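You operate a simulated robot arm through the tools that you are given. There is no shell and no other tool. Be economical: measure what you need, move in short steps, check, and stop when the job is done.

You are at the controls of a simulated two-armed robot. One attempt, no reset.

JOB
Swap the canister's orange float for the yellow one.
Fine: hold the canister as you turn its lid; screw the lid home again; the orange float goes in the parts tray.

It is judged by the outcome, as a careful person would: the job done as asked, and still so three seconds after it is handed in. It fails if anything else is knocked over, pushed out of place, dropped, spilled or broken. Lids that push on must go on centred and level and be pressed home; caps that screw on are set level and turned clockwise until they are tight.

ROBOT AND FRAMES
Two 7-joint arms with two-finger parallel grippers on one trunk, on a base that drives. Base frame: it is fixed to the floor where the robot stands at the start and does not move with it; the origin is under the middle of the robot, x ahead of it, y to its left, z up; the surface under the hand at the start is at about z = 800. Units: mm, degrees, N and s.
The left shoulder is at the start at [50, 158, 1058], the right one opposite. With the tool pointing down near the work surface each hand reaches from about 240 to 660 mm from the robot's upright axis, wherever it stands, measured 20 degrees to its own side. Places, roughly: inside of the canister [500, -200, 800]; inside of the parts tray [500, 200, 800]; middle bench [700, -200, 800]. Payload 3.91 kg a hand.
The TCP of each hand is the grasp point between the finger pads, 30 mm short of the fingertips. In the tool frame z runs along the fingers and y along their closing line. The gripper opens to 110 mm. The fingers are 20 mm wide and 10 mm thick; the gripper's body (48 by 112 mm) begins 55 mm behind the TCP.
Orientation is that of the tool frame in the base frame, as [roll, pitch, yaw] about the fixed x, y, z axes, in that order (R = Rz(yaw) Ry(pitch) Rx(roll)). With the fingers straight down and closing along the base's y, the tool's x points along the base's -x, its y along +y and its z along -z.

CONTROLS
- The arms move only by the tool move_arm. It takes "left_deltas", "right_deltas" or both (then of equal length, played together; a hand with none holds still); each is a list of rows, each a list of 7 numbers: the shift along the tool's x, y, z in units of 150 mm (1.0 is 150 mm), then the turn, a rotation vector about the tool's x, y, z in units of 120 degrees (1.0 is 120 degrees), then the opening, from 0 (shut) to 1 (fully open). In form: [[x, y, z, rx, ry, rz, gripper], ...]. A call has 1 to 20 rows; each row is the pose to reach, as a shift and turn from the pose commanded when the call began, along the tool's axes at that moment. A call with a number of a shift or a turn outside -1 to 1 is refused whole. Rows are played at 5 a second. More than 50 mm and 8.6 degrees between two rows, or a gripper value outside its range, and nothing of the call is played. A pose out of reach is approached as far as the arm can. The call stops where the force on the tool passes 60 N (or 10 N more than at its start, if that is more) or the arm is blocked; 0.2 s more then pass. Each finger travels about 153 mm/s and halts on what it meets, pressing with about 28 N; the grip force reading is that of the motor and also rises with nothing between the fingers. The clock runs only during rows and for 0.2 s after the last one: add rows that repeat a pose to give the fingers time. The reply holds the time, the measured pose of the TCP, the force on the tool along the base axes, the opening and the grip force, in the units named above and with some noise, with the torque about the TCP (base axes, N m) and any sound that the robot's microphone picked up.
- Cameras (640 x 400 px; columns grow to the right, rows downward): "scene" is now at [130.9, -5.7, 1213.6]; the picture's right is [-0.07, -1.00, 0.00], its down [-0.41, 0.03, -0.91] and it looks along [0.91, -0.06, -0.41] (base axes); focal length 214 px, centre (320, 200). "left" rides on the left gripper at [73, -17, -103] in its tool frame; the picture's right is [0.23, 0.97, 0.00], its down [-0.76, 0.18, -0.62] and it looks along [-0.61, 0.14, 0.78] (tool axes); focal length 222 px, centre (320, 200). "right" rides on the right gripper at [72, 17, -103] in its tool frame; the picture's right is [-0.23, 0.97, 0.00], its down [-0.76, -0.18, -0.62] and it looks along [-0.61, -0.14, 0.78] (tool axes); focal length 222 px, centre (320, 200). There is no depth. A picture from a camera that has moved, and an enlarged one, comes with that camera's place and axes in the base frame and with its lens.
- camera(camera): a new picture of that camera. The clock stands still meanwhile.
- raise_lower(by): slides the trunk up (or, below 0, down) by that many mm; the arms and the scene camera ride with it, the base frame stays. It gives what a move gives, with no picture.
- base_move(legs): drives the robot by 1 to 6 legs, each [ahead, turn to the left] in mm and degrees, along the robot's own axes; the way and the turn of a leg run together, so that a leg with both is an arc; at most 1500 mm and 180 degrees a leg. The arms and the cameras ride along, it lands a little off, and it stops where it bumps. It gives what a move gives.
- turn_head(pan, tilt): turns the head with the scene camera to pan (to the left, within 80 degrees either way) and tilt (down, from -29 to 69), counted from straight ahead of the robot. It gives what a move gives.
- zoom(camera, box): a new picture of the part [left, top, right, bottom] of that camera's present view, enlarged. The clock stands still meanwhile.
- job_done(): hands the job in; it is judged then, once.

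Go step by step. Nothing tells you exact positions but the pictures and the camera data: compare them with the known pose of the tool, close in by small moves and look again before you grip or let go. The budget is 120 turns and 100 pictures, counting those below and the enlarged ones. Unless the task says otherwise, let go and move clear before handing in, and close with one line.

The tools are called after "Call:" by a JSON object that holds its "api" and its "payload". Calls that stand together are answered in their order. move_arm: Moves the arms, as the interface text tells. Its arguments: {"type":"object","properties":{"left_deltas":{"type":"array"},"right_deltas":{"type":"array"}},"required":[]} The other tools are called the same way: raise_lower (by) slides the trunk up or down; base_move (legs) drives the base; turn_head (pan, tilt) turns the head that bears the scene camera; camera (camera) takes a picture; zoom (camera, box) takes an enlarged picture of a part of a camera's view; job_done () hands the job in.

At the start:

```text
t: 0.0
left_tcp_pos: [395.7, 79.7, 1141.3]
left_tcp_rot: [180.0, -0.1, -179.9]
left_force: [0.8, 0.0, 0.1]
left_moment: [-0.01, -0.02, 0.0]
left_width: 109.9
left_grasp_force: 0.1
right_tcp_pos: [403.9, -387.1, 1046.9]
right_tcp_rot: [-180.0, 0.0, -180.0]
right_force: [0.7, -0.4, 0.1]
right_moment: [-0.02, 0.01, 0.01]
right_width: 109.9
right_grasp_force: 0.0
trunk travel left (down, up): [-300.0, 182.0]
robot x, y, heading: [0.6, 3.7, -0.3]
head pan, tilt: [-3.8, 24.0]
```

scene: 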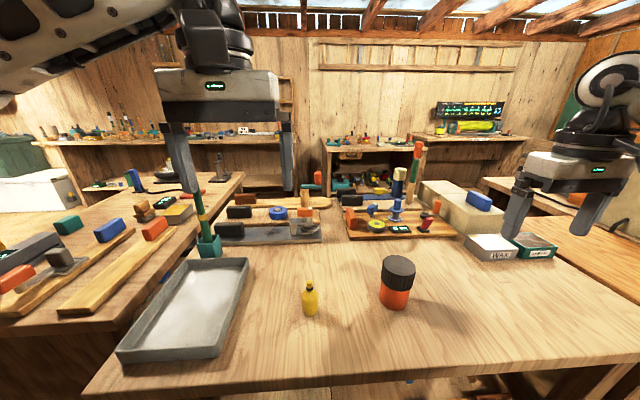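
right: 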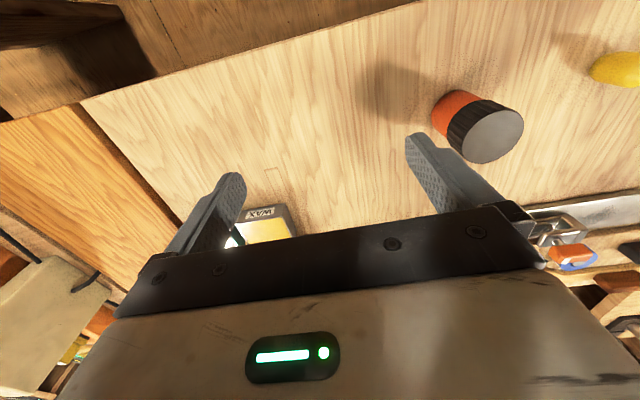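
left: 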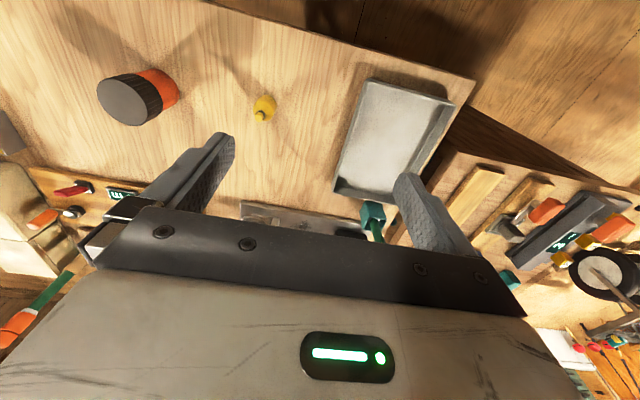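

I see the orange canister with its black lid near [490,-200], the yellow float near [450,0] and the grey tray at left. I'll look closer before moving.

Call:
{"api": "zoom", "payload": {"camera": "scene", "box": [270, 230, 450, 342]}}

Call:
{"api": "zoom", "payload": {"camera": "left", "box": [80, 40, 320, 190]}}

```text
3.56 times, centred on (360, 286) of scene
camera zoom: at [130.9, -5.7, 1213.6], right [-0.07, -1.0, 0.0], down [-0.41, 0.03, -0.91], along [0.91, -0.06, -0.41], focal length 763 px, centre (178, -106)
```

zoom: 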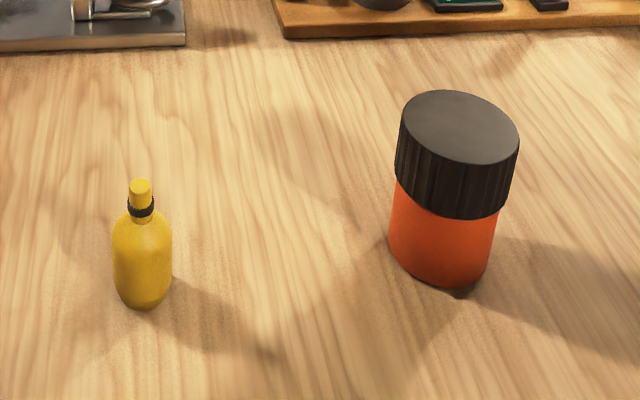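

```text
2.67 times, centred on (200, 115) of left
camera zoom: at [323.5, 62.6, 1244.3], right [-0.23, 0.97, 0.0], down [0.76, 0.18, 0.62], along [0.61, 0.14, -0.78], focal length 592 px, centre (640, 427)
```

zoom: 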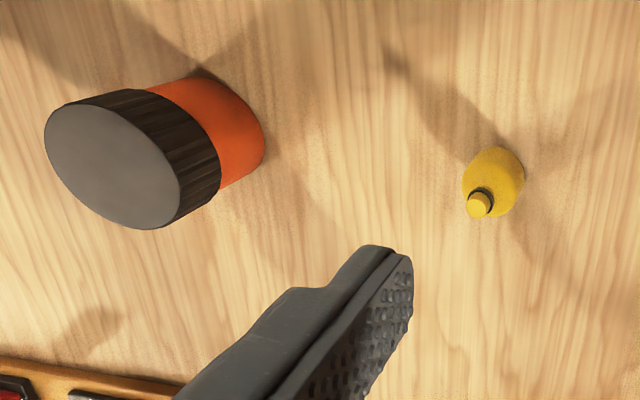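

The lid top triangulates to about [474,-196,903] and the tip of the yellow float to about [461,-5,886]. The right hand will hold the canister body and the left will do the rest, so I'll turn the base slightly right to give the left arm reach.

Call:
{"api": "base_move", "payload": {"legs": [[0, -14]]}}

Call:
{"api": "turn_head", "payload": {"pan": 0, "tilt": 38}}

Call:
{"api": "camera", "payload": {"camera": "scene"}}

Call:
{"api": "camera", "payload": {"camera": "left"}}

Call:
{"api": "camera", "payload": {"camera": "right"}}

```text
t: 1.2
left_tcp_pos: [402.9, -20.5, 1140.8]
left_tcp_rot: [180.0, 0.0, 166.0]
left_force: [-0.5, 0.3, 0.0]
left_moment: [0.03, -0.03, 0.01]
left_width: 110.0
left_grasp_force: 0.0
right_tcp_pos: [296.2, -473.4, 1047.4]
right_tcp_rot: [180.0, 0.0, 165.9]
right_force: [-0.3, 0.1, 0.5]
right_moment: [-0.02, -0.04, -0.01]
right_width: 109.9
right_grasp_force: 0.0
trunk travel left (down, up): [-300.0, 182.0]
robot x, y, heading: [-1.3, -0.4, -14.1]
head pan, tilt: [-3.8, 24.0]
```

```text
t: 2.0
left_tcp_pos: [403.0, -18.7, 1140.5]
left_tcp_rot: [179.9, 0.0, 166.1]
left_force: [-0.9, 0.6, 0.5]
left_moment: [0.0, 0.01, 0.0]
left_width: 109.9
left_grasp_force: 0.2
right_tcp_pos: [297.6, -472.9, 1047.9]
right_tcp_rot: [180.0, 0.0, 165.9]
right_force: [-0.5, -0.1, -0.5]
right_moment: [-0.02, -0.01, 0.0]
right_width: 110.2
right_grasp_force: 0.1
trunk travel left (down, up): [-300.0, 182.0]
robot x, y, heading: [-3.7, -3.5, -14.2]
head pan, tilt: [0.0, 38.0]
```

```text
94 pictures are left
camera scene: at [121.2, -30.3, 1191.6], right [-0.24, -0.97, 0.0], down [-0.6, 0.15, -0.79], along [0.76, -0.19, -0.62], focal length 214 px, centre (320, 200)
```

scene: 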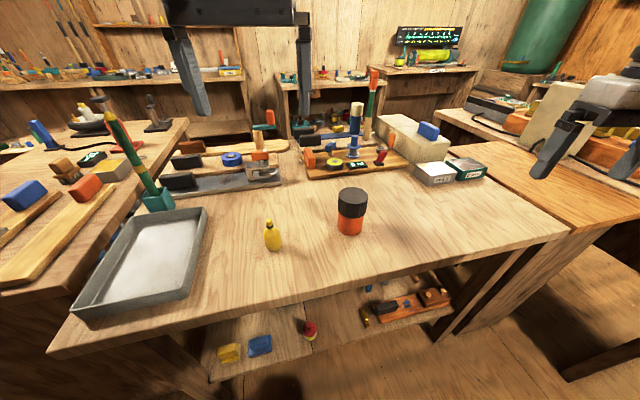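

```text
93 pictures are left
camera left: at [328.9, -17.9, 1244.4], right [0.01, 1.0, 0.0], down [0.78, -0.01, 0.62], along [0.62, -0.01, -0.78], focal length 222 px, centre (320, 200)
```

left: 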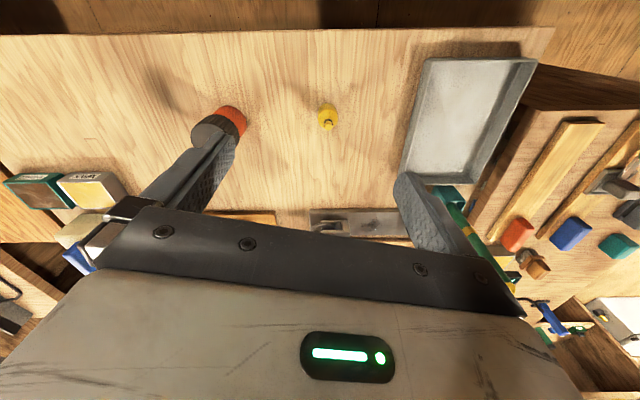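

```text
92 pictures are left
camera right: at [230.8, -439.6, 1152.3], right [0.46, 0.89, 0.0], down [0.7, -0.36, 0.62], along [0.55, -0.28, -0.78], focal length 222 px, centre (320, 200)
```

right: 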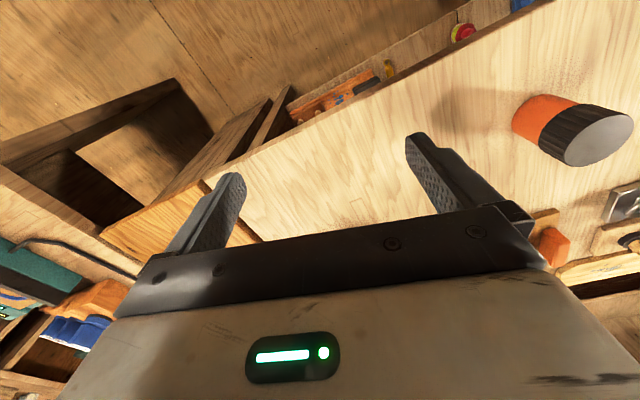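

The base turn went well. I'll bring the right hand beside the canister, first yawing it so that its camera ends on top when the fingers go horizontal.

Call:
{"api": "move_arm", "payload": {"right_deltas": [[-0.05, 0.08, 0.026, 0, 0, 0.067, 1], [-0.1, 0.16, 0.052, 0, 0, 0.133, 1], [-0.15, 0.24, 0.078, 0, 0, 0.2, 1], [-0.2, 0.32, 0.104, 0, 0, 0.267, 1], [-0.25, 0.4, 0.13, 0, 0, 0.333, 1], [-0.3, 0.48, 0.156, 0, 0, 0.4, 1], [-0.35, 0.56, 0.182, 0, 0, 0.467, 1], [-0.4, 0.64, 0.208, 0, 0, 0.533, 1], [-0.45, 0.72, 0.234, 0, 0, 0.6, 1], [-0.5, 0.8, 0.26, 0, 0, 0.667, 1], [-0.55, 0.88, 0.286, 0, 0, 0.733, 1], [-0.595, 0.96, 0.313, 0, 0, 0.8, 1]]}}

```text
t: 4.6
left_tcp_pos: [401.9, -19.2, 1139.7]
left_tcp_rot: [-179.9, 0.0, 166.1]
left_force: [-0.1, -0.4, -0.2]
left_moment: [0.01, 0.0, -0.01]
left_width: 110.3
left_grasp_force: 0.1
right_tcp_pos: [418.3, -355.5, 999.0]
right_tcp_rot: [-179.9, -0.1, 69.8]
right_force: [-0.6, -0.2, 0.4]
right_moment: [-0.02, -0.02, 0.0]
right_width: 110.1
right_grasp_force: 0.1
trunk travel left (down, up): [-300.0, 182.0]
robot x, y, heading: [1.7, -1.1, -14.2]
head pan, tilt: [0.0, 38.0]
```

The yaw worked. Now I'll pitch the fingers to 20° below horizontal.

Call:
{"api": "move_arm", "payload": {"right_deltas": [[0, 0, 0, 0, 0.065, 0, 1], [0, 0, 0, 0, 0.13, 0, 1], [0, 0, 0, 0, 0.195, 0, 1], [0, 0, 0, 0, 0.26, 0, 1], [0, 0, 0, 0, 0.325, 0, 1], [0, 0, 0, 0, 0.39, 0, 1], [0, 0, 0, 0, 0.455, 0, 1], [0, 0, 0, 0, 0.52, 0, 1], [0, 0, 0, 0, 0.583, 0, 1]]}}

Call:
{"api": "camera", "payload": {"camera": "right"}}

Call:
{"api": "camera", "payload": {"camera": "scene"}}

```text
t: 6.6
left_tcp_pos: [404.6, -18.8, 1140.0]
left_tcp_rot: [-180.0, 0.0, 166.0]
left_force: [0.1, -0.6, -0.5]
left_moment: [0.03, -0.03, 0.02]
left_width: 110.0
left_grasp_force: 0.0
right_tcp_pos: [417.7, -355.1, 999.7]
right_tcp_rot: [179.9, -70.1, 69.9]
right_force: [-0.1, -0.3, 0.5]
right_moment: [0.02, 0.03, 0.01]
right_width: 110.0
right_grasp_force: 0.1
trunk travel left (down, up): [-300.0, 182.0]
robot x, y, heading: [2.0, -0.6, -14.2]
head pan, tilt: [0.0, 38.0]
```

```text
91 pictures are left
camera right: at [408.8, -429.4, 1105.4], right [0.89, -0.41, -0.21], down [-0.46, -0.73, -0.5], along [0.05, 0.55, -0.84], focal length 222 px, centre (320, 200)
```

right: 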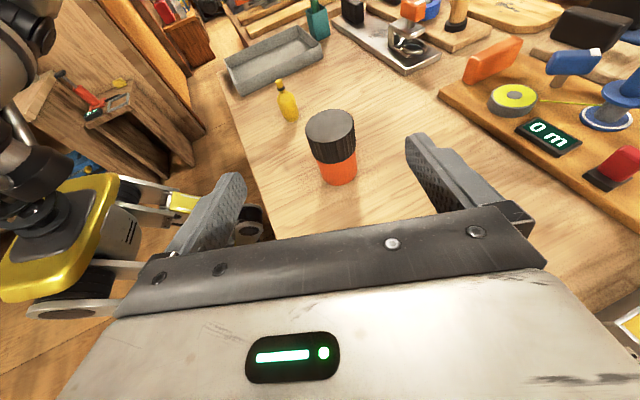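

```text
90 pictures are left
camera scene: at [121.2, -30.4, 1191.6], right [-0.24, -0.97, 0.0], down [-0.6, 0.15, -0.79], along [0.76, -0.19, -0.62], focal length 214 px, centre (320, 200)
```

scene: 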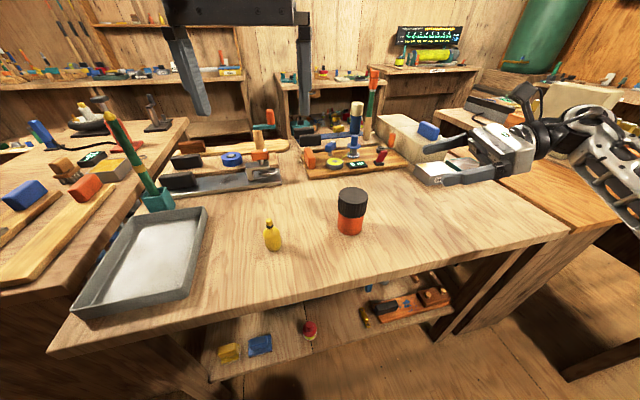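

The hand is posed well. I'll zoom in to refine the canister's axis and heights before closing in.

Call:
{"api": "zoom", "payload": {"camera": "right", "box": [260, 70, 420, 170]}}

Call:
{"api": "zoom", "payload": {"camera": "scene", "box": [250, 170, 410, 270]}}

```text
4.00 times, centred on (340, 120) of right
camera zoom: at [408.8, -429.4, 1105.4], right [0.89, -0.41, -0.21], down [-0.46, -0.73, -0.5], along [0.05, 0.55, -0.84], focal length 888 px, centre (240, 520)
```

zoom: 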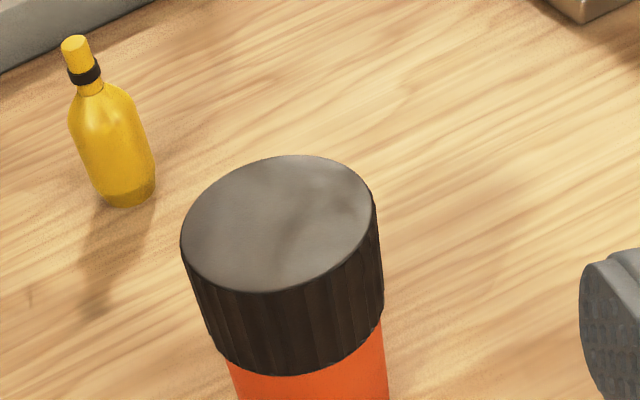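

```text
4.00 times, centred on (330, 220) of scene
camera zoom: at [121.2, -30.4, 1191.6], right [-0.24, -0.97, 0.0], down [-0.6, 0.15, -0.79], along [0.76, -0.19, -0.62], focal length 858 px, centre (280, 120)
```

zoom: 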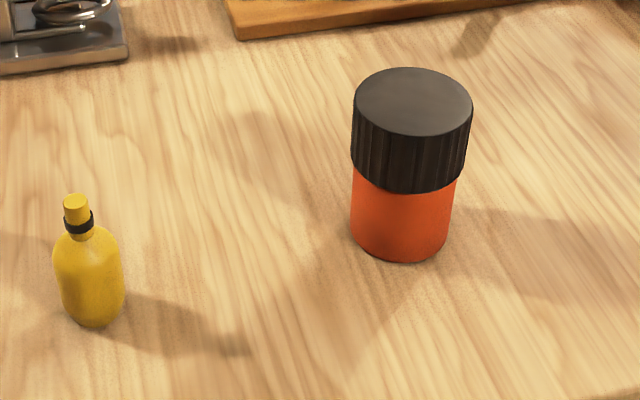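

The axis comes out at about [479,-198], the lid Ø66 over z 856–900 and the body about Ø58. I'll lower the right hand to body height, short of the canister.

Call:
{"api": "move_arm", "payload": {"right_deltas": [[-0.165, 0.004, 0.107, 0, 0, 0, 1], [-0.33, 0.008, 0.214, 0, 0, 0, 1], [-0.494, 0.012, 0.321, 0, 0, 0, 1], [-0.658, 0.016, 0.428, 0, 0, 0, 1], [-0.823, 0.02, 0.535, 0, 0, 0, 1], [-0.987, 0.024, 0.643, 0, 0, 0, 1]]}}

Call:
{"api": "camera", "payload": {"camera": "right"}}

Call:
{"api": "camera", "payload": {"camera": "scene"}}

```text
t: 8.0
left_tcp_pos: [403.0, -20.4, 1140.5]
left_tcp_rot: [180.0, 0.0, 166.0]
left_force: [-0.3, -0.9, -0.2]
left_moment: [-0.02, -0.01, 0.0]
left_width: 109.7
left_grasp_force: 0.1
right_tcp_pos: [436.0, -319.4, 826.5]
right_tcp_rot: [179.8, -70.0, 70.1]
right_force: [-1.3, 0.2, 0.0]
right_moment: [-0.01, 0.03, -0.01]
right_width: 110.2
right_grasp_force: 0.1
trunk travel left (down, up): [-300.0, 182.0]
robot x, y, heading: [0.7, 1.0, -14.0]
head pan, tilt: [0.0, 38.0]
```

```text
87 pictures are left
camera right: at [426.9, -393.5, 932.2], right [0.89, -0.41, -0.21], down [-0.46, -0.73, -0.5], along [0.05, 0.54, -0.84], focal length 222 px, centre (320, 200)
```

right: 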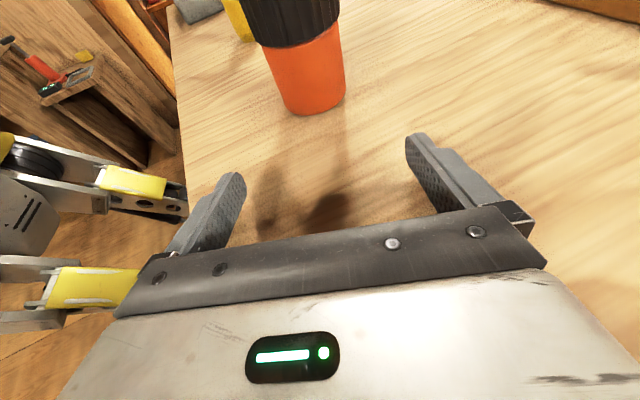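

```text
86 pictures are left
camera scene: at [121.3, -30.3, 1191.6], right [-0.24, -0.97, 0.0], down [-0.6, 0.15, -0.79], along [0.76, -0.19, -0.62], focal length 214 px, centre (320, 200)
```

scene: 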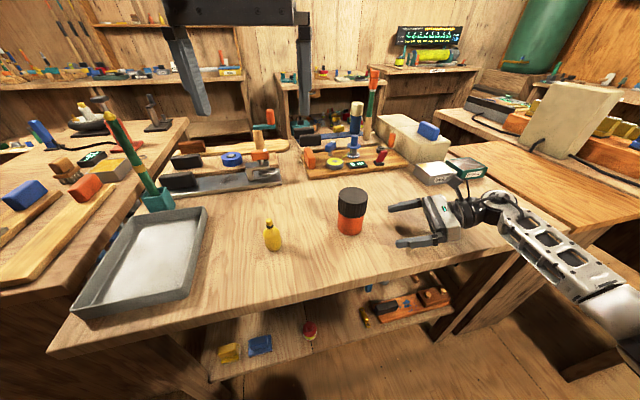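

The axis estimate is consistent at [479,-199] and the hand is lined up with it. I'll advance around the body with the gripper open.

Call:
{"api": "move_arm", "payload": {"right_deltas": [[0.058, 0, 0.154, 0, 0, 0, 1], [0.116, 0, 0.307, 0, 0, 0, 1], [0.174, 0, 0.461, 0, 0, 0, 1], [0.232, 0, 0.614, 0, 0, 0, 1], [0.29, -0.002, 0.768, 0, 0, 0, 1]]}}

Call:
{"api": "camera", "payload": {"camera": "right"}}

Call:
{"api": "zoom", "payload": {"camera": "scene", "box": [280, 165, 480, 290]}}

```text
t: 9.2
left_tcp_pos: [403.9, -20.0, 1141.1]
left_tcp_rot: [180.0, 0.0, 166.2]
left_force: [0.4, -0.6, 0.2]
left_moment: [0.0, -0.03, -0.02]
left_width: 109.7
left_grasp_force: 0.0
right_tcp_pos: [477.7, -205.3, 829.0]
right_tcp_rot: [179.9, -69.9, 70.0]
right_force: [0.0, -0.3, 0.0]
right_moment: [0.03, -0.02, -0.01]
right_width: 109.8
right_grasp_force: 0.1
trunk travel left (down, up): [-300.0, 182.0]
robot x, y, heading: [0.6, 1.3, -14.1]
head pan, tilt: [0.0, 38.0]
```

```text
85 pictures are left
camera right: at [469.3, -278.1, 934.0], right [0.89, -0.41, -0.21], down [-0.46, -0.73, -0.5], along [0.05, 0.54, -0.84], focal length 222 px, centre (320, 200)
```

right: 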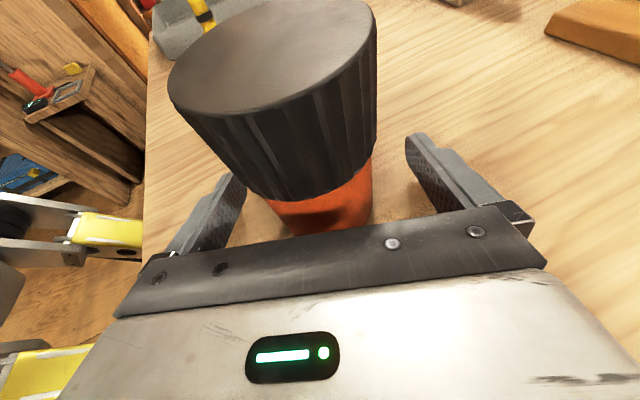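

```text
3.20 times, centred on (380, 228) of scene
camera zoom: at [121.3, -30.2, 1191.6], right [-0.24, -0.97, 0.0], down [-0.6, 0.15, -0.79], along [0.76, -0.19, -0.62], focal length 686 px, centre (128, 112)
```

zoom: 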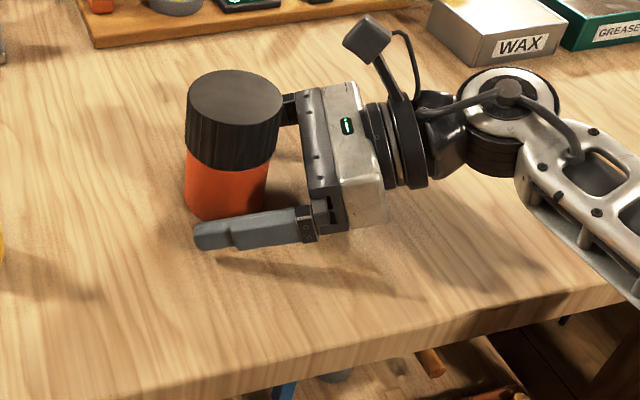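

The body sits between the fingers. I'll close gently.

Call:
{"api": "move_arm", "payload": {"right_deltas": [[0, 0, 0, 0, 0, 0, 0.7], [0, 0, 0, 0, 0, 0, 0.6], [0, 0, 0, 0, 0, 0, 0.55], [0, 0, 0, 0, 0, 0, 0.5], [0, 0, 0, 0, 0, 0, 0.4], [0, 0, 0, 0, 0, 0, 0.2], [0, 0, 0, 0, 0, 0, 0.2]]}}

Call:
{"api": "camera", "payload": {"camera": "right"}}

Call:
{"api": "camera", "payload": {"camera": "left"}}

```text
t: 10.8
left_tcp_pos: [402.3, -19.9, 1140.9]
left_tcp_rot: [-180.0, -0.1, 166.0]
left_force: [0.5, -0.1, -0.9]
left_moment: [-0.03, 0.0, -0.01]
left_width: 110.0
left_grasp_force: 0.1
right_tcp_pos: [478.4, -203.5, 828.0]
right_tcp_rot: [180.0, -70.0, 69.9]
right_force: [0.0, 1.6, 1.5]
right_moment: [0.01, -0.03, 0.0]
right_width: 61.1
right_grasp_force: 28.1
trunk travel left (down, up): [-300.0, 182.0]
robot x, y, heading: [-0.4, 3.3, -13.9]
head pan, tilt: [0.0, 38.0]
```

```text
83 pictures are left
camera right: at [469.1, -278.6, 934.1], right [0.89, -0.41, -0.21], down [-0.46, -0.73, -0.5], along [0.05, 0.54, -0.84], focal length 222 px, centre (320, 200)
```

right: 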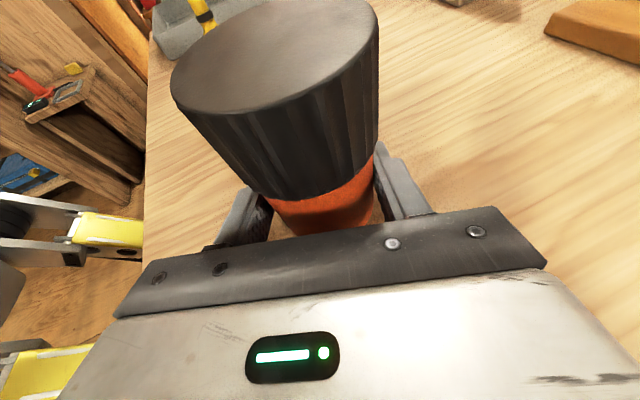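

```text
82 pictures are left
camera left: at [328.9, -17.8, 1244.4], right [0.01, 1.0, 0.0], down [0.78, -0.01, 0.62], along [0.62, -0.01, -0.78], focal length 222 px, centre (320, 200)
```

left: 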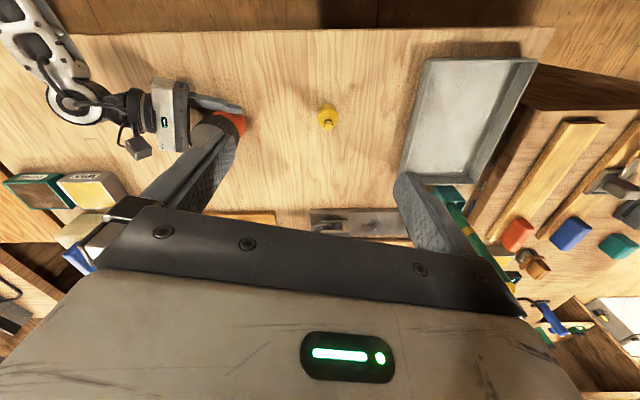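

The body is held at 61 mm wide. Now I'll bring the left hand above the lid, at z≈1000.

Call:
{"api": "move_arm", "payload": {"left_deltas": [[-0.131, -0.163, 0.155, 0, 0, -0.047, 0.8], [-0.261, -0.327, 0.311, 0, 0, -0.094, 0.8], [-0.392, -0.49, 0.467, 0, 0, -0.141, 0.8], [-0.523, -0.653, 0.622, 0, 0, -0.188, 0.8], [-0.653, -0.817, 0.778, 0, 0, -0.235, 0.8], [-0.784, -0.98, 0.933, 0, 0, -0.283, 0.8]]}}

Call:
{"api": "camera", "payload": {"camera": "left"}}

Call:
{"api": "camera", "payload": {"camera": "scene"}}

```text
t: 12.2
left_tcp_pos: [480.1, -189.9, 1000.0]
left_tcp_rot: [-179.9, 0.0, -159.9]
left_force: [-0.4, -0.3, -0.3]
left_moment: [0.0, -0.01, -0.01]
left_width: 87.8
left_grasp_force: 0.1
right_tcp_pos: [477.6, -204.9, 828.3]
right_tcp_rot: [179.9, -69.9, 70.0]
right_force: [-0.4, 0.5, 1.5]
right_moment: [0.04, 0.09, 0.02]
right_width: 61.3
right_grasp_force: 28.6
trunk travel left (down, up): [-300.0, 182.0]
robot x, y, heading: [-1.4, -1.0, -14.3]
head pan, tilt: [0.0, 38.0]
```

```text
81 pictures are left
camera left: at [418.5, -230.6, 1103.0], right [-0.55, 0.84, 0.0], down [0.65, 0.43, 0.62], along [0.52, 0.34, -0.78], focal length 222 px, centre (320, 200)
```

left: 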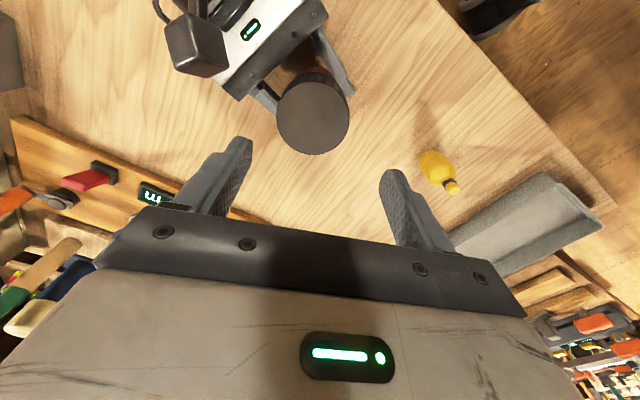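

```text
80 pictures are left
camera scene: at [121.0, -30.4, 1191.6], right [-0.24, -0.97, 0.0], down [-0.6, 0.15, -0.79], along [0.76, -0.19, -0.62], focal length 214 px, centre (320, 200)
```

scene: 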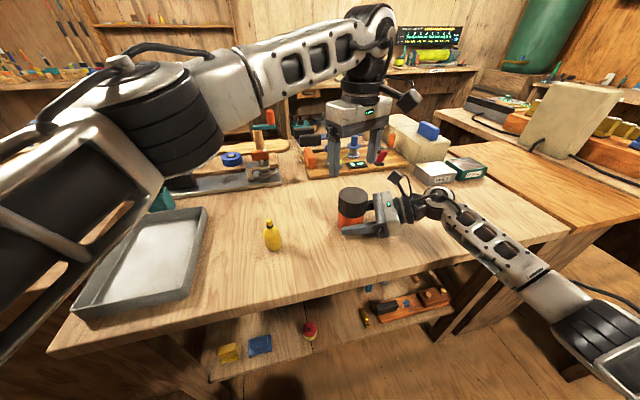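

The lid centre reads [478,-201] from here too. I'll centre and drop until the tips are just above the lid, then check.

Call:
{"api": "move_arm", "payload": {"left_deltas": [[0.034, -0.063, 0.1, 0, 0, 0, 0.8], [0.034, -0.063, 0.25, 0, 0, 0, 0.8], [0.034, -0.063, 0.38, 0, 0, 0, 0.8]]}}

Call:
{"api": "camera", "payload": {"camera": "left"}}

Call:
{"api": "zoom", "payload": {"camera": "scene", "box": [290, 90, 450, 250]}}

```text
t: 13.0
left_tcp_pos: [481.0, -200.9, 941.7]
left_tcp_rot: [-179.9, 0.0, -160.0]
left_force: [-0.2, -0.2, 0.2]
left_moment: [0.0, -0.03, -0.02]
left_width: 88.0
left_grasp_force: 0.0
right_tcp_pos: [478.8, -204.8, 828.4]
right_tcp_rot: [179.9, -70.1, 70.1]
right_force: [-0.4, -0.7, 0.4]
right_moment: [0.08, 0.03, 0.04]
right_width: 61.3
right_grasp_force: 27.7
trunk travel left (down, up): [-300.0, 182.0]
robot x, y, heading: [1.8, 1.4, -14.3]
head pan, tilt: [0.0, 38.0]
```

```text
79 pictures are left
camera left: at [418.3, -241.4, 1046.1], right [-0.55, 0.84, 0.0], down [0.65, 0.43, 0.62], along [0.52, 0.34, -0.78], focal length 222 px, centre (320, 200)
```

left: 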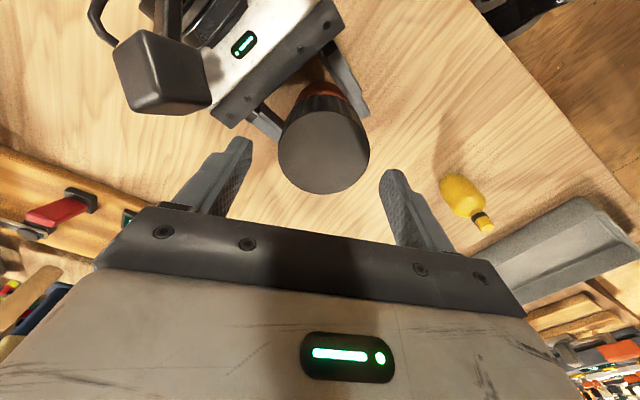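

```text
2.50 times, centred on (370, 170) of scene
camera zoom: at [121.1, -30.3, 1191.6], right [-0.24, -0.97, 0.0], down [-0.6, 0.15, -0.79], along [0.76, -0.19, -0.62], focal length 536 px, centre (195, 275)
```

zoom: 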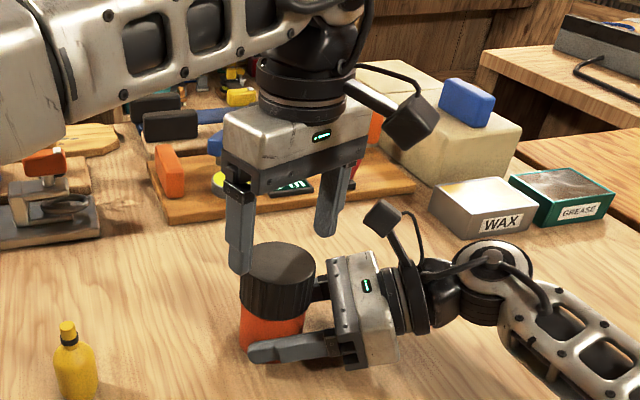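

The lid is centred between the fingers. I'll descend to grip height and close on it.

Call:
{"api": "move_arm", "payload": {"left_deltas": [[0, 0, 0.14, 0, 0, 0, 0.8], [0, 0, 0.277, 0, 0, 0, 0.8], [0, 0, 0.277, 0, 0, 0, 0.7], [0, 0, 0.277, 0, 0, 0, 0.65], [0, 0, 0.277, 0, 0, 0, 0.6], [0, 0, 0.277, 0, 0, 0, 0.4], [0, 0, 0.277, 0, 0, 0, 0.2], [0, 0, 0.277, 0, 0, 0, 0.2]]}}

Call:
{"api": "zoom", "payload": {"camera": "scene", "box": [290, 110, 450, 270]}}

```text
t: 14.8
left_tcp_pos: [478.5, -200.5, 900.0]
left_tcp_rot: [179.8, -0.1, -159.9]
left_force: [-6.0, 15.9, 0.5]
left_moment: [0.35, 0.15, 0.07]
left_width: 64.9
left_grasp_force: 27.9
right_tcp_pos: [478.6, -207.1, 828.1]
right_tcp_rot: [179.8, -69.9, 69.8]
right_force: [7.6, -16.0, 0.6]
right_moment: [0.62, 0.29, -0.06]
right_width: 61.2
right_grasp_force: 27.9
trunk travel left (down, up): [-300.0, 182.0]
robot x, y, heading: [0.6, 1.7, -14.3]
head pan, tilt: [0.0, 38.0]
```

```text
2.50 times, centred on (370, 190) of scene
camera zoom: at [121.3, -30.3, 1191.6], right [-0.24, -0.97, 0.0], down [-0.6, 0.15, -0.79], along [0.76, -0.19, -0.62], focal length 536 px, centre (195, 225)
```

zoom: 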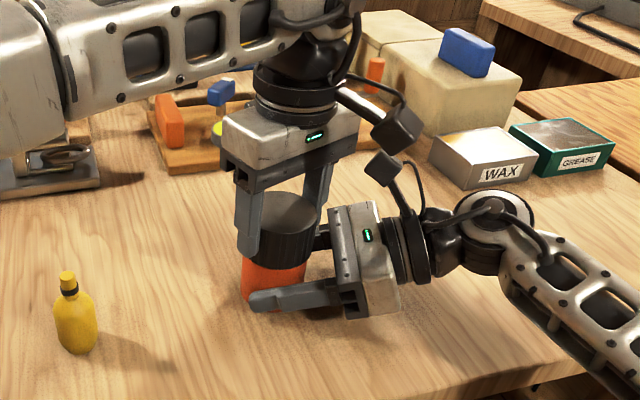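

I have the lid at 65 mm, but there is about 17 N of lateral force, so the hand is off-centre. I'll ease it along the tool y axis.

Call:
{"api": "move_arm", "payload": {"left_deltas": [[0, 0.01, 0, 0, 0, 0, 0.2], [0, 0.01, 0, 0, 0, 0, 0.2]]}}

```text
t: 15.4
left_tcp_pos: [479.6, -200.6, 903.3]
left_tcp_rot: [179.9, 0.0, -160.0]
left_force: [-6.8, 13.9, -1.3]
left_moment: [0.56, 0.26, 0.05]
left_width: 64.5
left_grasp_force: 27.6
right_tcp_pos: [478.6, -205.3, 829.0]
right_tcp_rot: [179.9, -69.9, 69.9]
right_force: [7.8, -14.8, 1.9]
right_moment: [0.4, 0.35, -0.16]
right_width: 61.0
right_grasp_force: 28.1
trunk travel left (down, up): [-300.0, 182.0]
robot x, y, heading: [-1.3, 2.4, -14.3]
head pan, tilt: [0.0, 38.0]
```

Call:
{"api": "move_arm", "payload": {"left_deltas": [[0, 0.014, 0, 0, 0, 0, 0.2], [0, 0.027, 0, 0, 0, 0, 0.2], [0, 0.027, 0, 0, 0, 0, 0.2]]}}

```text
t: 16.2
left_tcp_pos: [478.3, -197.7, 902.4]
left_tcp_rot: [-179.9, 0.0, -159.9]
left_force: [-1.1, 0.5, -8.3]
left_moment: [0.59, 0.1, -0.02]
left_width: 64.8
left_grasp_force: 28.0
right_tcp_pos: [477.4, -202.5, 828.7]
right_tcp_rot: [179.9, -70.1, 70.4]
right_force: [-0.5, 0.7, 5.4]
right_moment: [-0.52, -0.09, -0.02]
right_width: 60.9
right_grasp_force: 27.5
trunk travel left (down, up): [-300.0, 182.0]
robot x, y, heading: [-1.9, -1.7, -14.2]
head pan, tilt: [0.0, 38.0]
```

The lateral force is gone. Now I'll unscrew counter-clockwise for about 104°, allowing a slight rise.

Call:
{"api": "move_arm", "payload": {"left_deltas": [[0, 0, 0, 0, 0, -0.067, 0.2], [0, 0, 0, 0, 0, -0.133, 0.2], [0, 0, -0.001, 0, 0, -0.2, 0.2], [0, 0, -0.002, 0, 0, -0.267, 0.2], [0, 0, -0.003, 0, 0, -0.333, 0.2], [0, 0, -0.003, 0, 0, -0.4, 0.2], [0, 0, -0.004, 0, 0, -0.467, 0.2], [0, 0, -0.004, 0, 0, -0.533, 0.2], [0, 0, -0.005, 0, 0, -0.6, 0.2], [0, 0, -0.005, 0, 0, -0.667, 0.2], [0, 0, -0.006, 0, 0, -0.733, 0.2], [0, 0, -0.007, 0, 0, -0.8, 0.2], [0, 0, -0.007, 0, 0, -0.867, 0.2]]}}

Call:
{"api": "zoom", "payload": {"camera": "scene", "box": [290, 110, 450, 270]}}

```text
t: 19.0
left_tcp_pos: [479.6, -197.0, 903.9]
left_tcp_rot: [179.9, -0.4, -55.6]
left_force: [13.5, -16.1, -4.6]
left_moment: [-0.54, -0.41, 0.01]
left_width: 64.6
left_grasp_force: 27.9
right_tcp_pos: [477.6, -202.8, 828.7]
right_tcp_rot: [179.9, -70.0, 70.2]
right_force: [-13.0, 16.7, 2.6]
right_moment: [-0.57, -0.57, 0.14]
right_width: 61.0
right_grasp_force: 28.3
trunk travel left (down, up): [-300.0, 182.0]
robot x, y, heading: [0.8, -1.1, -14.1]
head pan, tilt: [0.0, 38.0]
```

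```text
2.50 times, centred on (370, 190) of scene
camera zoom: at [121.3, -30.3, 1191.6], right [-0.24, -0.97, 0.0], down [-0.6, 0.15, -0.79], along [0.76, -0.19, -0.62], focal length 536 px, centre (195, 225)
```

zoom: 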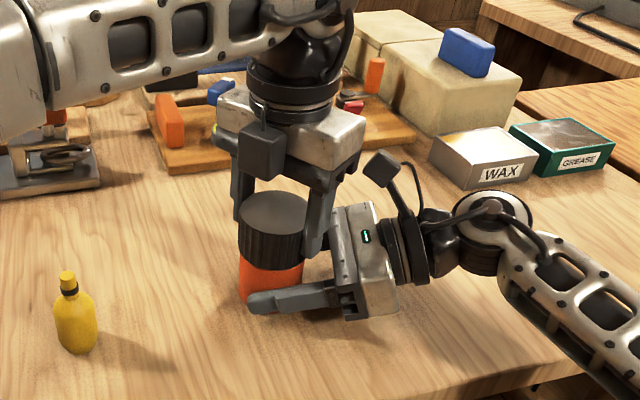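

The lid turned cleanly, but I'm a little off its axis. I'll release slightly, lift, and take a look.

Call:
{"api": "move_arm", "payload": {"left_deltas": [[0, 0, 0, 0, 0, 0, 0.65], [0, 0, 0, 0, 0, 0, 0.72], [0, 0, -0.1, 0, 0, 0, 0.76], [0, 0, -0.3, 0, 0, 0, 0.8], [0, 0, -0.467, 0, 0, 0, 0.8], [0, 0, -0.467, 0, 0, 0, 0.8]]}}

Call:
{"api": "camera", "payload": {"camera": "left"}}

Call:
{"api": "zoom", "payload": {"camera": "scene", "box": [290, 110, 450, 270]}}

```text
t: 20.4
left_tcp_pos: [476.0, -195.8, 974.2]
left_tcp_rot: [180.0, -0.1, -55.9]
left_force: [1.1, -0.1, -0.6]
left_moment: [0.0, -0.01, -0.01]
left_width: 87.8
left_grasp_force: 0.1
right_tcp_pos: [477.4, -204.6, 829.5]
right_tcp_rot: [180.0, -70.0, 69.9]
right_force: [-0.8, -1.1, 0.9]
right_moment: [0.04, 0.05, 0.05]
right_width: 61.3
right_grasp_force: 28.5
trunk travel left (down, up): [-300.0, 182.0]
robot x, y, heading: [1.0, -4.0, -14.2]
head pan, tilt: [0.0, 38.0]
```

```text
75 pictures are left
camera left: at [531.4, -246.4, 1078.3], right [-0.68, -0.73, 0.0], down [-0.57, 0.53, 0.62], along [-0.46, 0.42, -0.78], focal length 222 px, centre (320, 200)
```

left: 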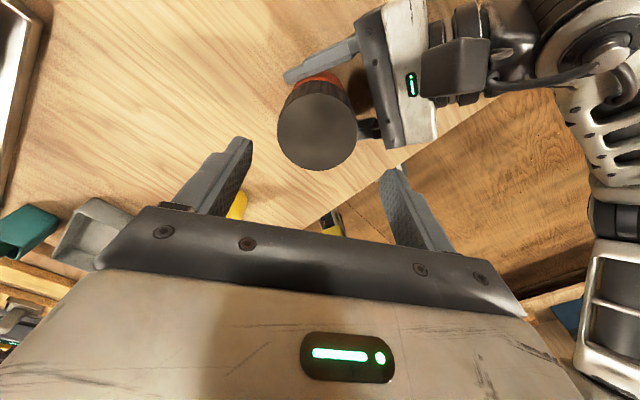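

```text
2.50 times, centred on (370, 190) of scene
camera zoom: at [121.2, -30.4, 1191.6], right [-0.24, -0.97, 0.0], down [-0.6, 0.15, -0.79], along [0.76, -0.19, -0.62], focal length 536 px, centre (195, 225)
```

zoom: 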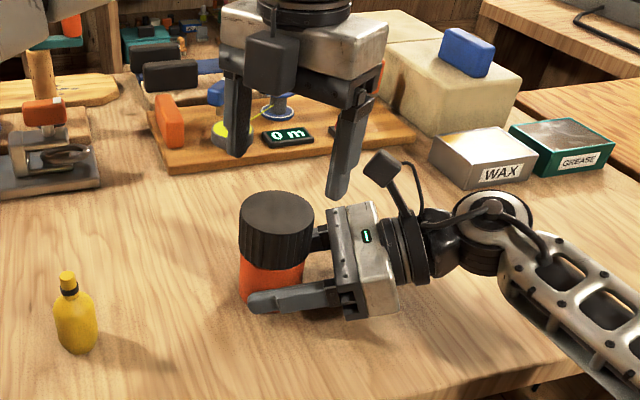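

The lid is level and still on, centred at about [480,-197.5]. I'll rotate back, re-centre, descend and regrip.

Call:
{"api": "move_arm", "payload": {"left_deltas": [[0.002, -0.001, 0, 0, 0, 0.067, 0.8], [0.004, -0.002, 0, 0, 0, 0.133, 0.8], [0.006, -0.003, 0, 0, 0, 0.2, 0.8], [0.008, -0.004, 0, 0, 0, 0.267, 0.8], [0.01, -0.005, 0, 0, 0, 0.333, 0.8], [0.012, -0.006, 0, 0, 0, 0.4, 0.8], [0.013, -0.007, 0, 0, 0, 0.467, 0.8], [0.014, -0.008, 0, 0, 0, 0.533, 0.8], [0.015, -0.009, 0, 0, 0, 0.6, 0.8], [0.016, -0.01, 0, 0, 0, 0.667, 0.8], [0.018, -0.012, 0, 0, 0, 0.733, 0.8], [0.02, -0.013, 0, 0, 0, 0.8, 0.8], [0.021, -0.014, 0, 0, 0, 0.867, 0.8], [0.021, -0.014, 0.16, 0, 0, 0.867, 0.8], [0.021, -0.014, 0.32, 0, 0, 0.867, 0.8], [0.021, -0.014, 0.467, 0, 0, 0.867, 0.8], [0.021, -0.014, 0.467, 0, 0, 0.867, 0.7], [0.021, -0.014, 0.467, 0, 0, 0.867, 0.6], [0.021, -0.014, 0.467, 0, 0, 0.867, 0.2], [0.021, -0.014, 0.467, 0, 0, 0.867, 0.2]]}}

```text
t: 24.6
left_tcp_pos: [482.0, -197.2, 903.5]
left_tcp_rot: [180.0, 0.0, -160.0]
left_force: [-0.6, 6.3, -0.2]
left_moment: [0.01, 0.15, -0.01]
left_width: 64.4
left_grasp_force: 28.2
right_tcp_pos: [477.5, -204.5, 827.2]
right_tcp_rot: [-179.9, -69.9, 69.8]
right_force: [1.4, -4.7, -0.7]
right_moment: [0.37, 0.0, 0.0]
right_width: 61.3
right_grasp_force: 27.6
trunk travel left (down, up): [-300.0, 182.0]
robot x, y, heading: [2.9, 1.7, -14.1]
head pan, tilt: [0.0, 38.0]
```

The grip is better centred this time. Second unscrewing stroke.

Call:
{"api": "move_arm", "payload": {"left_deltas": [[0, 0.006, 0, 0, 0, -0.067, 0.2], [0, 0.011, 0, 0, 0, -0.133, 0.2], [0, 0.011, -0.001, 0, 0, -0.2, 0.2], [0, 0.011, -0.002, 0, 0, -0.267, 0.2], [0, 0.011, -0.003, 0, 0, -0.333, 0.2], [0, 0.011, -0.003, 0, 0, -0.4, 0.2], [0, 0.011, -0.004, 0, 0, -0.467, 0.2], [0, 0.011, -0.004, 0, 0, -0.533, 0.2], [0, 0.011, -0.005, 0, 0, -0.6, 0.2], [0, 0.011, -0.005, 0, 0, -0.667, 0.2], [0, 0.011, -0.006, 0, 0, -0.733, 0.2], [0, 0.011, -0.007, 0, 0, -0.8, 0.2], [0, 0.011, -0.008, 0, 0, -0.867, 0.2]]}}

Call:
{"api": "zoom", "payload": {"camera": "scene", "box": [290, 110, 450, 270]}}

```text
t: 27.4
left_tcp_pos: [479.4, -196.9, 904.6]
left_tcp_rot: [179.9, 0.1, -56.0]
left_force: [-10.9, -2.6, -0.1]
left_moment: [-0.14, 0.79, -0.07]
left_width: 64.5
left_grasp_force: 28.0
right_tcp_pos: [479.6, -204.3, 828.1]
right_tcp_rot: [180.0, -70.0, 69.8]
right_force: [11.6, 2.2, -0.9]
right_moment: [0.0, 0.12, -0.06]
right_width: 60.8
right_grasp_force: 27.5
trunk travel left (down, up): [-300.0, 182.0]
robot x, y, heading: [0.2, 5.3, -14.1]
head pan, tilt: [0.0, 38.0]
```

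```text
2.50 times, centred on (370, 190) of scene
camera zoom: at [121.4, -30.4, 1191.6], right [-0.24, -0.97, 0.0], down [-0.6, 0.15, -0.79], along [0.76, -0.19, -0.62], focal length 536 px, centre (195, 225)
```

zoom: 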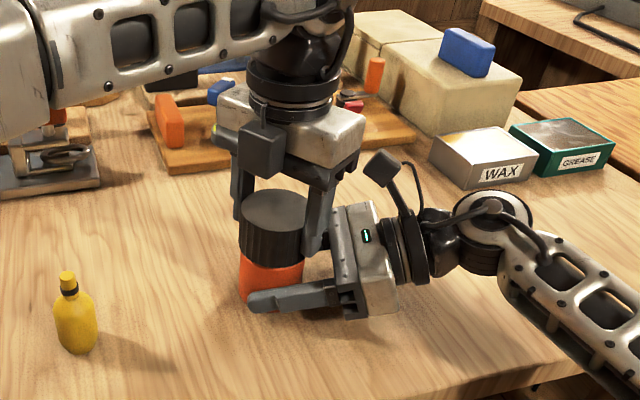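

I'll tug gently upward to see whether the thread is free.

Call:
{"api": "move_arm", "payload": {"left_deltas": [[0, 0, -0.02, 0, 0, 0, 0.2], [0, 0, -0.035, 0, 0, 0, 0.2]]}}

```text
t: 28.0
left_tcp_pos: [481.0, -196.0, 908.7]
left_tcp_rot: [180.0, 0.0, -56.0]
left_force: [-9.9, -7.1, -14.1]
left_moment: [-0.05, 0.38, 0.0]
left_width: 64.2
left_grasp_force: 28.2
right_tcp_pos: [479.2, -204.4, 831.0]
right_tcp_rot: [179.6, -70.3, 70.4]
right_force: [10.5, 5.6, 11.9]
right_moment: [-0.24, 0.41, -0.03]
right_width: 60.7
right_grasp_force: 28.1
trunk travel left (down, up): [-300.0, 182.0]
robot x, y, heading: [-0.7, -0.9, -13.9]
head pan, tilt: [0.0, 38.0]
```

The lid is still threaded. I'll undo the tug, release, lift, rotate back and go down again.

Call:
{"api": "move_arm", "payload": {"left_deltas": [[0, 0, 0.035, 0, 0, 0, 0.2], [0, 0, 0.035, 0, 0, 0, 0.7], [0, 0, 0.0, 0, 0, 0, 0.76], [0, 0, -0.2, 0, 0, 0, 0.8], [0.002, 0.009, -0.25, 0, 0, 0.067, 0.8], [0.002, 0.009, -0.25, 0, 0, 0.133, 0.8], [0.002, 0.009, -0.25, 0, 0, 0.2, 0.8], [0.002, 0.009, -0.25, 0, 0, 0.267, 0.8], [0.002, 0.009, -0.25, 0, 0, 0.333, 0.8], [0.002, 0.009, -0.25, 0, 0, 0.4, 0.8], [0.002, 0.009, -0.25, 0, 0, 0.467, 0.8], [0.002, 0.009, -0.25, 0, 0, 0.533, 0.8], [0.002, 0.009, -0.25, 0, 0, 0.6, 0.8], [0.002, 0.009, -0.25, 0, 0, 0.667, 0.8], [0.002, 0.009, -0.25, 0, 0, 0.733, 0.8], [0.002, 0.009, -0.25, 0, 0, 0.8, 0.8], [0.002, 0.009, -0.25, 0, 0, 0.867, 0.8], [0.002, 0.009, -0.05, 0, 0, 0.867, 0.8], [0.002, 0.009, 0.035, 0, 0, 0.867, 0.75], [0.002, 0.009, 0.035, 0, 0, 0.867, 0.65]]}}

Call:
{"api": "zoom", "payload": {"camera": "scene", "box": [290, 110, 450, 270]}}

```text
t: 32.2
left_tcp_pos: [480.1, -195.4, 903.4]
left_tcp_rot: [-179.9, 0.0, -159.9]
left_force: [0.9, 0.0, 0.6]
left_moment: [-0.02, -0.01, 0.01]
left_width: 71.4
left_grasp_force: 0.2
right_tcp_pos: [478.9, -204.0, 827.5]
right_tcp_rot: [180.0, -70.1, 69.9]
right_force: [-0.1, -0.2, -1.4]
right_moment: [-0.04, 0.0, 0.01]
right_width: 60.6
right_grasp_force: 28.6
trunk travel left (down, up): [-300.0, 182.0]
robot x, y, heading: [-0.4, 0.7, -14.1]
head pan, tilt: [0.0, 38.0]
```

```text
2.50 times, centred on (370, 190) of scene
camera zoom: at [121.4, -30.4, 1191.6], right [-0.24, -0.97, 0.0], down [-0.6, 0.15, -0.79], along [0.76, -0.19, -0.62], focal length 536 px, centre (195, 225)
```

zoom: 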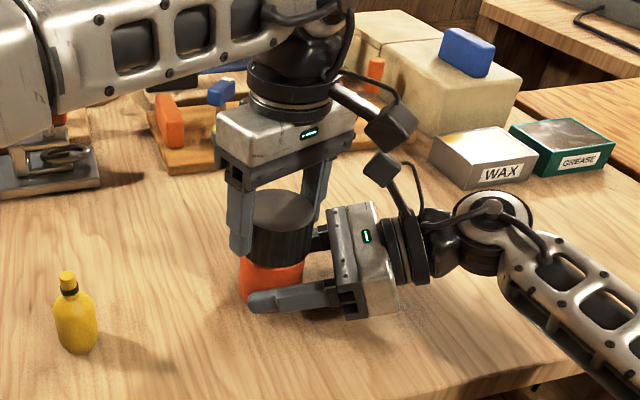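

The lid seems slightly higher now. Third stroke: close, then turn.

Call:
{"api": "move_arm", "payload": {"left_deltas": [[0, 0, 0, 0, 0, 0, 0.5], [0, 0, 0, 0, 0, 0, 0.2], [0, 0, 0, 0, 0, 0, 0.2], [0, 0, 0, 0, 0, -0.067, 0.2], [0, 0, 0, 0, 0, -0.133, 0.2], [0, 0, -0.001, 0, 0, -0.2, 0.2], [0, 0, -0.002, 0, 0, -0.267, 0.2], [0, 0, -0.003, 0, 0, -0.333, 0.2], [0, 0, -0.003, 0, 0, -0.4, 0.2], [0, 0, -0.004, 0, 0, -0.467, 0.2], [0, 0, -0.004, 0, 0, -0.533, 0.2], [0, 0, -0.005, 0, 0, -0.6, 0.2], [0, 0, -0.005, 0, 0, -0.667, 0.2], [0, 0, -0.006, 0, 0, -0.733, 0.2], [0, 0, -0.007, 0, 0, -0.8, 0.2], [0, 0, -0.008, 0, 0, -0.867, 0.2], [0, 0, -0.03, 0, 0, -0.867, 0.2], [0, 0, -0.043, 0, 0, -0.867, 0.2]]}}

Call:
{"api": "zoom", "payload": {"camera": "scene", "box": [290, 110, 450, 270]}}

```text
t: 36.0
left_tcp_pos: [482.4, -197.1, 910.2]
left_tcp_rot: [179.9, 0.0, -55.9]
left_force: [-0.2, 1.0, -0.6]
left_moment: [0.0, 0.0, -0.02]
left_width: 63.9
left_grasp_force: 27.9
right_tcp_pos: [477.9, -204.8, 829.0]
right_tcp_rot: [179.9, -70.0, 69.9]
right_force: [-0.2, 0.1, -1.5]
right_moment: [-0.02, 0.05, 0.0]
right_width: 60.7
right_grasp_force: 27.7
trunk travel left (down, up): [-300.0, 182.0]
robot x, y, heading: [-0.5, 0.3, -14.3]
head pan, tilt: [0.0, 38.0]
```

```text
2.50 times, centred on (370, 190) of scene
camera zoom: at [121.4, -30.4, 1191.6], right [-0.24, -0.97, 0.0], down [-0.6, 0.15, -0.79], along [0.76, -0.19, -0.62], focal length 536 px, centre (195, 225)
```

zoom: 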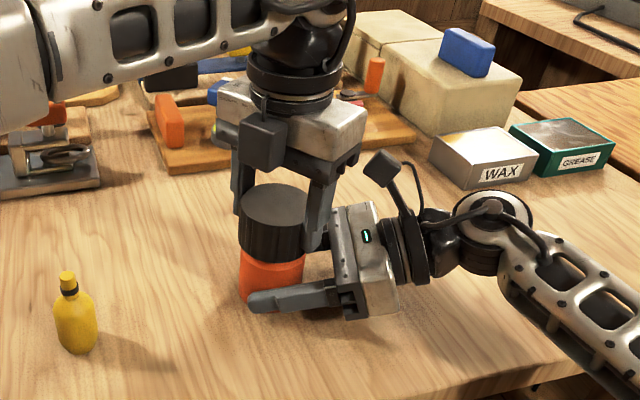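

The lid is free, with zero force as it rose. I'll lift it straight up.

Call:
{"api": "move_arm", "payload": {"left_deltas": [[0, 0, -0.1, 0, 0, 0, 0.2], [0, 0, -0.3, 0, 0, 0, 0.2], [0, 0, -0.55, 0, 0, 0, 0.2], [0, 0, -0.8, 0, 0, 0, 0.2]]}}

Call:
{"api": "camera", "payload": {"camera": "scene"}}

Call:
{"api": "zoom", "payload": {"camera": "scene", "box": [290, 110, 450, 270]}}

Call:
{"api": "camera", "payload": {"camera": "right"}}

```text
t: 37.0
left_tcp_pos: [480.9, -196.2, 1031.7]
left_tcp_rot: [-179.9, 0.0, -56.0]
left_force: [-0.6, -0.1, 0.0]
left_moment: [0.03, 0.0, 0.01]
left_width: 63.7
left_grasp_force: 28.0
right_tcp_pos: [478.4, -204.3, 827.2]
right_tcp_rot: [180.0, -70.0, 69.9]
right_force: [1.2, -0.9, -2.0]
right_moment: [-0.01, 0.01, -0.01]
right_width: 61.0
right_grasp_force: 28.3
trunk travel left (down, up): [-300.0, 182.0]
robot x, y, heading: [2.1, 2.7, -14.5]
head pan, tilt: [0.0, 38.0]
```

```text
70 pictures are left
camera scene: at [121.2, -30.4, 1191.6], right [-0.24, -0.97, 0.0], down [-0.6, 0.15, -0.79], along [0.76, -0.19, -0.62], focal length 214 px, centre (320, 200)
```

scene: 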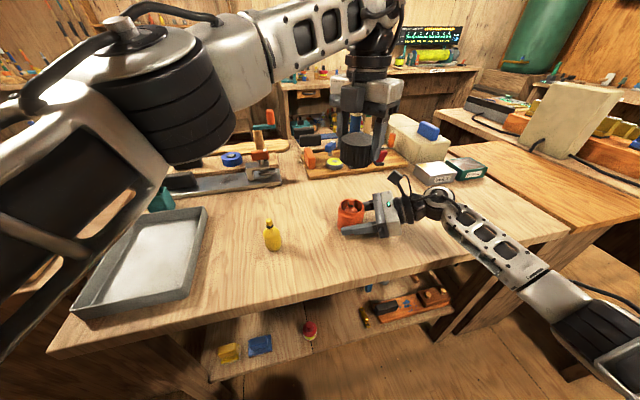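

```text
2.50 times, centred on (370, 190) of scene
camera zoom: at [121.2, -30.4, 1191.6], right [-0.24, -0.97, 0.0], down [-0.6, 0.15, -0.79], along [0.76, -0.19, -0.62], focal length 536 px, centre (195, 225)
```

zoom: 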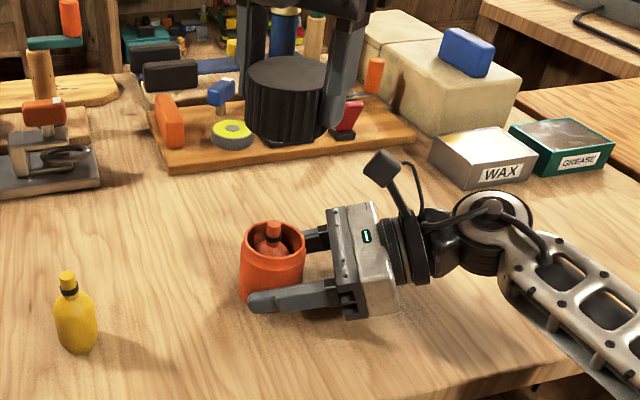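

```text
68 pictures are left
camera right: at [469.0, -278.8, 933.8], right [0.89, -0.41, -0.21], down [-0.46, -0.73, -0.5], along [0.05, 0.54, -0.84], focal length 222 px, centre (320, 200)
```

right: 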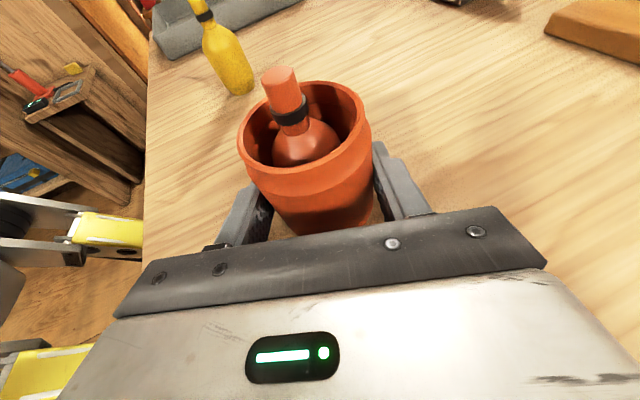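

The orange float stands inside with its knob just above the rim. I'll set the lid down on the clear bench at about [415,-105], starting with an approach to just above it.

Call:
{"api": "move_arm", "payload": {"left_deltas": [[-0.248, 0.006, 0, 0, 0, 0, 0.2], [-0.497, 0.012, 0, 0, 0, 0, 0.2], [-0.745, 0.02, 0, 0, 0, 0, 0.2], [-0.745, 0.02, 0.3, 0, 0, 0, 0.2], [-0.745, 0.02, 0.6, 0, 0, 0, 0.2], [-0.745, 0.02, 0.85, 0, 0, 0, 0.2], [-0.745, 0.02, 1.0, 0, 0, 0, 0.2]]}}

Call:
{"api": "zoom", "payload": {"camera": "scene", "box": [240, 130, 440, 290]}}

Call:
{"api": "camera", "payload": {"camera": "right"}}

```text
t: 38.6
left_tcp_pos: [415.8, -105.9, 880.6]
left_tcp_rot: [-180.0, -0.2, -55.9]
left_force: [0.0, 0.0, -0.5]
left_moment: [0.01, -0.02, 0.02]
left_width: 63.9
left_grasp_force: 28.5
right_tcp_pos: [478.9, -203.9, 828.1]
right_tcp_rot: [-180.0, -70.0, 69.9]
right_force: [0.3, -0.5, -1.8]
right_moment: [-0.02, -0.03, 0.02]
right_width: 61.0
right_grasp_force: 27.9
trunk travel left (down, up): [-300.0, 182.0]
robot x, y, heading: [-2.3, 1.2, -14.4]
head pan, tilt: [0.0, 38.0]
```

```text
2.50 times, centred on (340, 210) of scene
camera zoom: at [121.5, -30.4, 1191.6], right [-0.24, -0.97, 0.0], down [-0.6, 0.15, -0.79], along [0.76, -0.19, -0.62], focal length 536 px, centre (270, 175)
```

zoom: 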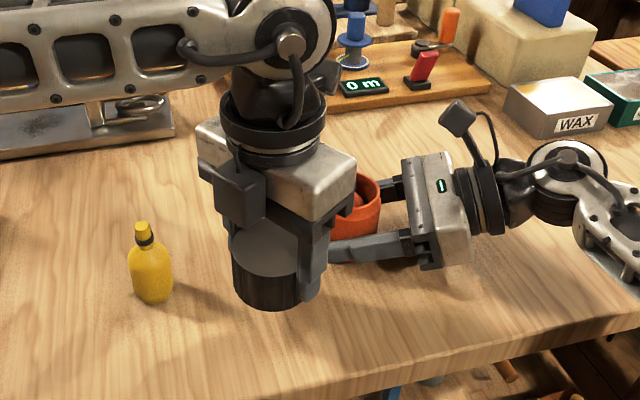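

```text
66 pictures are left
camera right: at [469.3, -278.7, 933.7], right [0.89, -0.41, -0.21], down [-0.46, -0.73, -0.5], along [0.05, 0.54, -0.84], focal length 222 px, centre (320, 200)
```

right: 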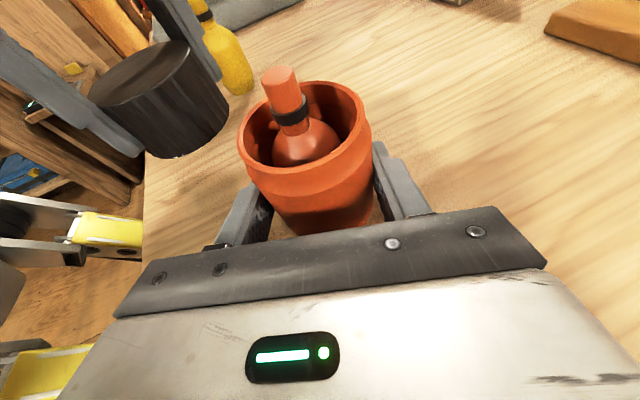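

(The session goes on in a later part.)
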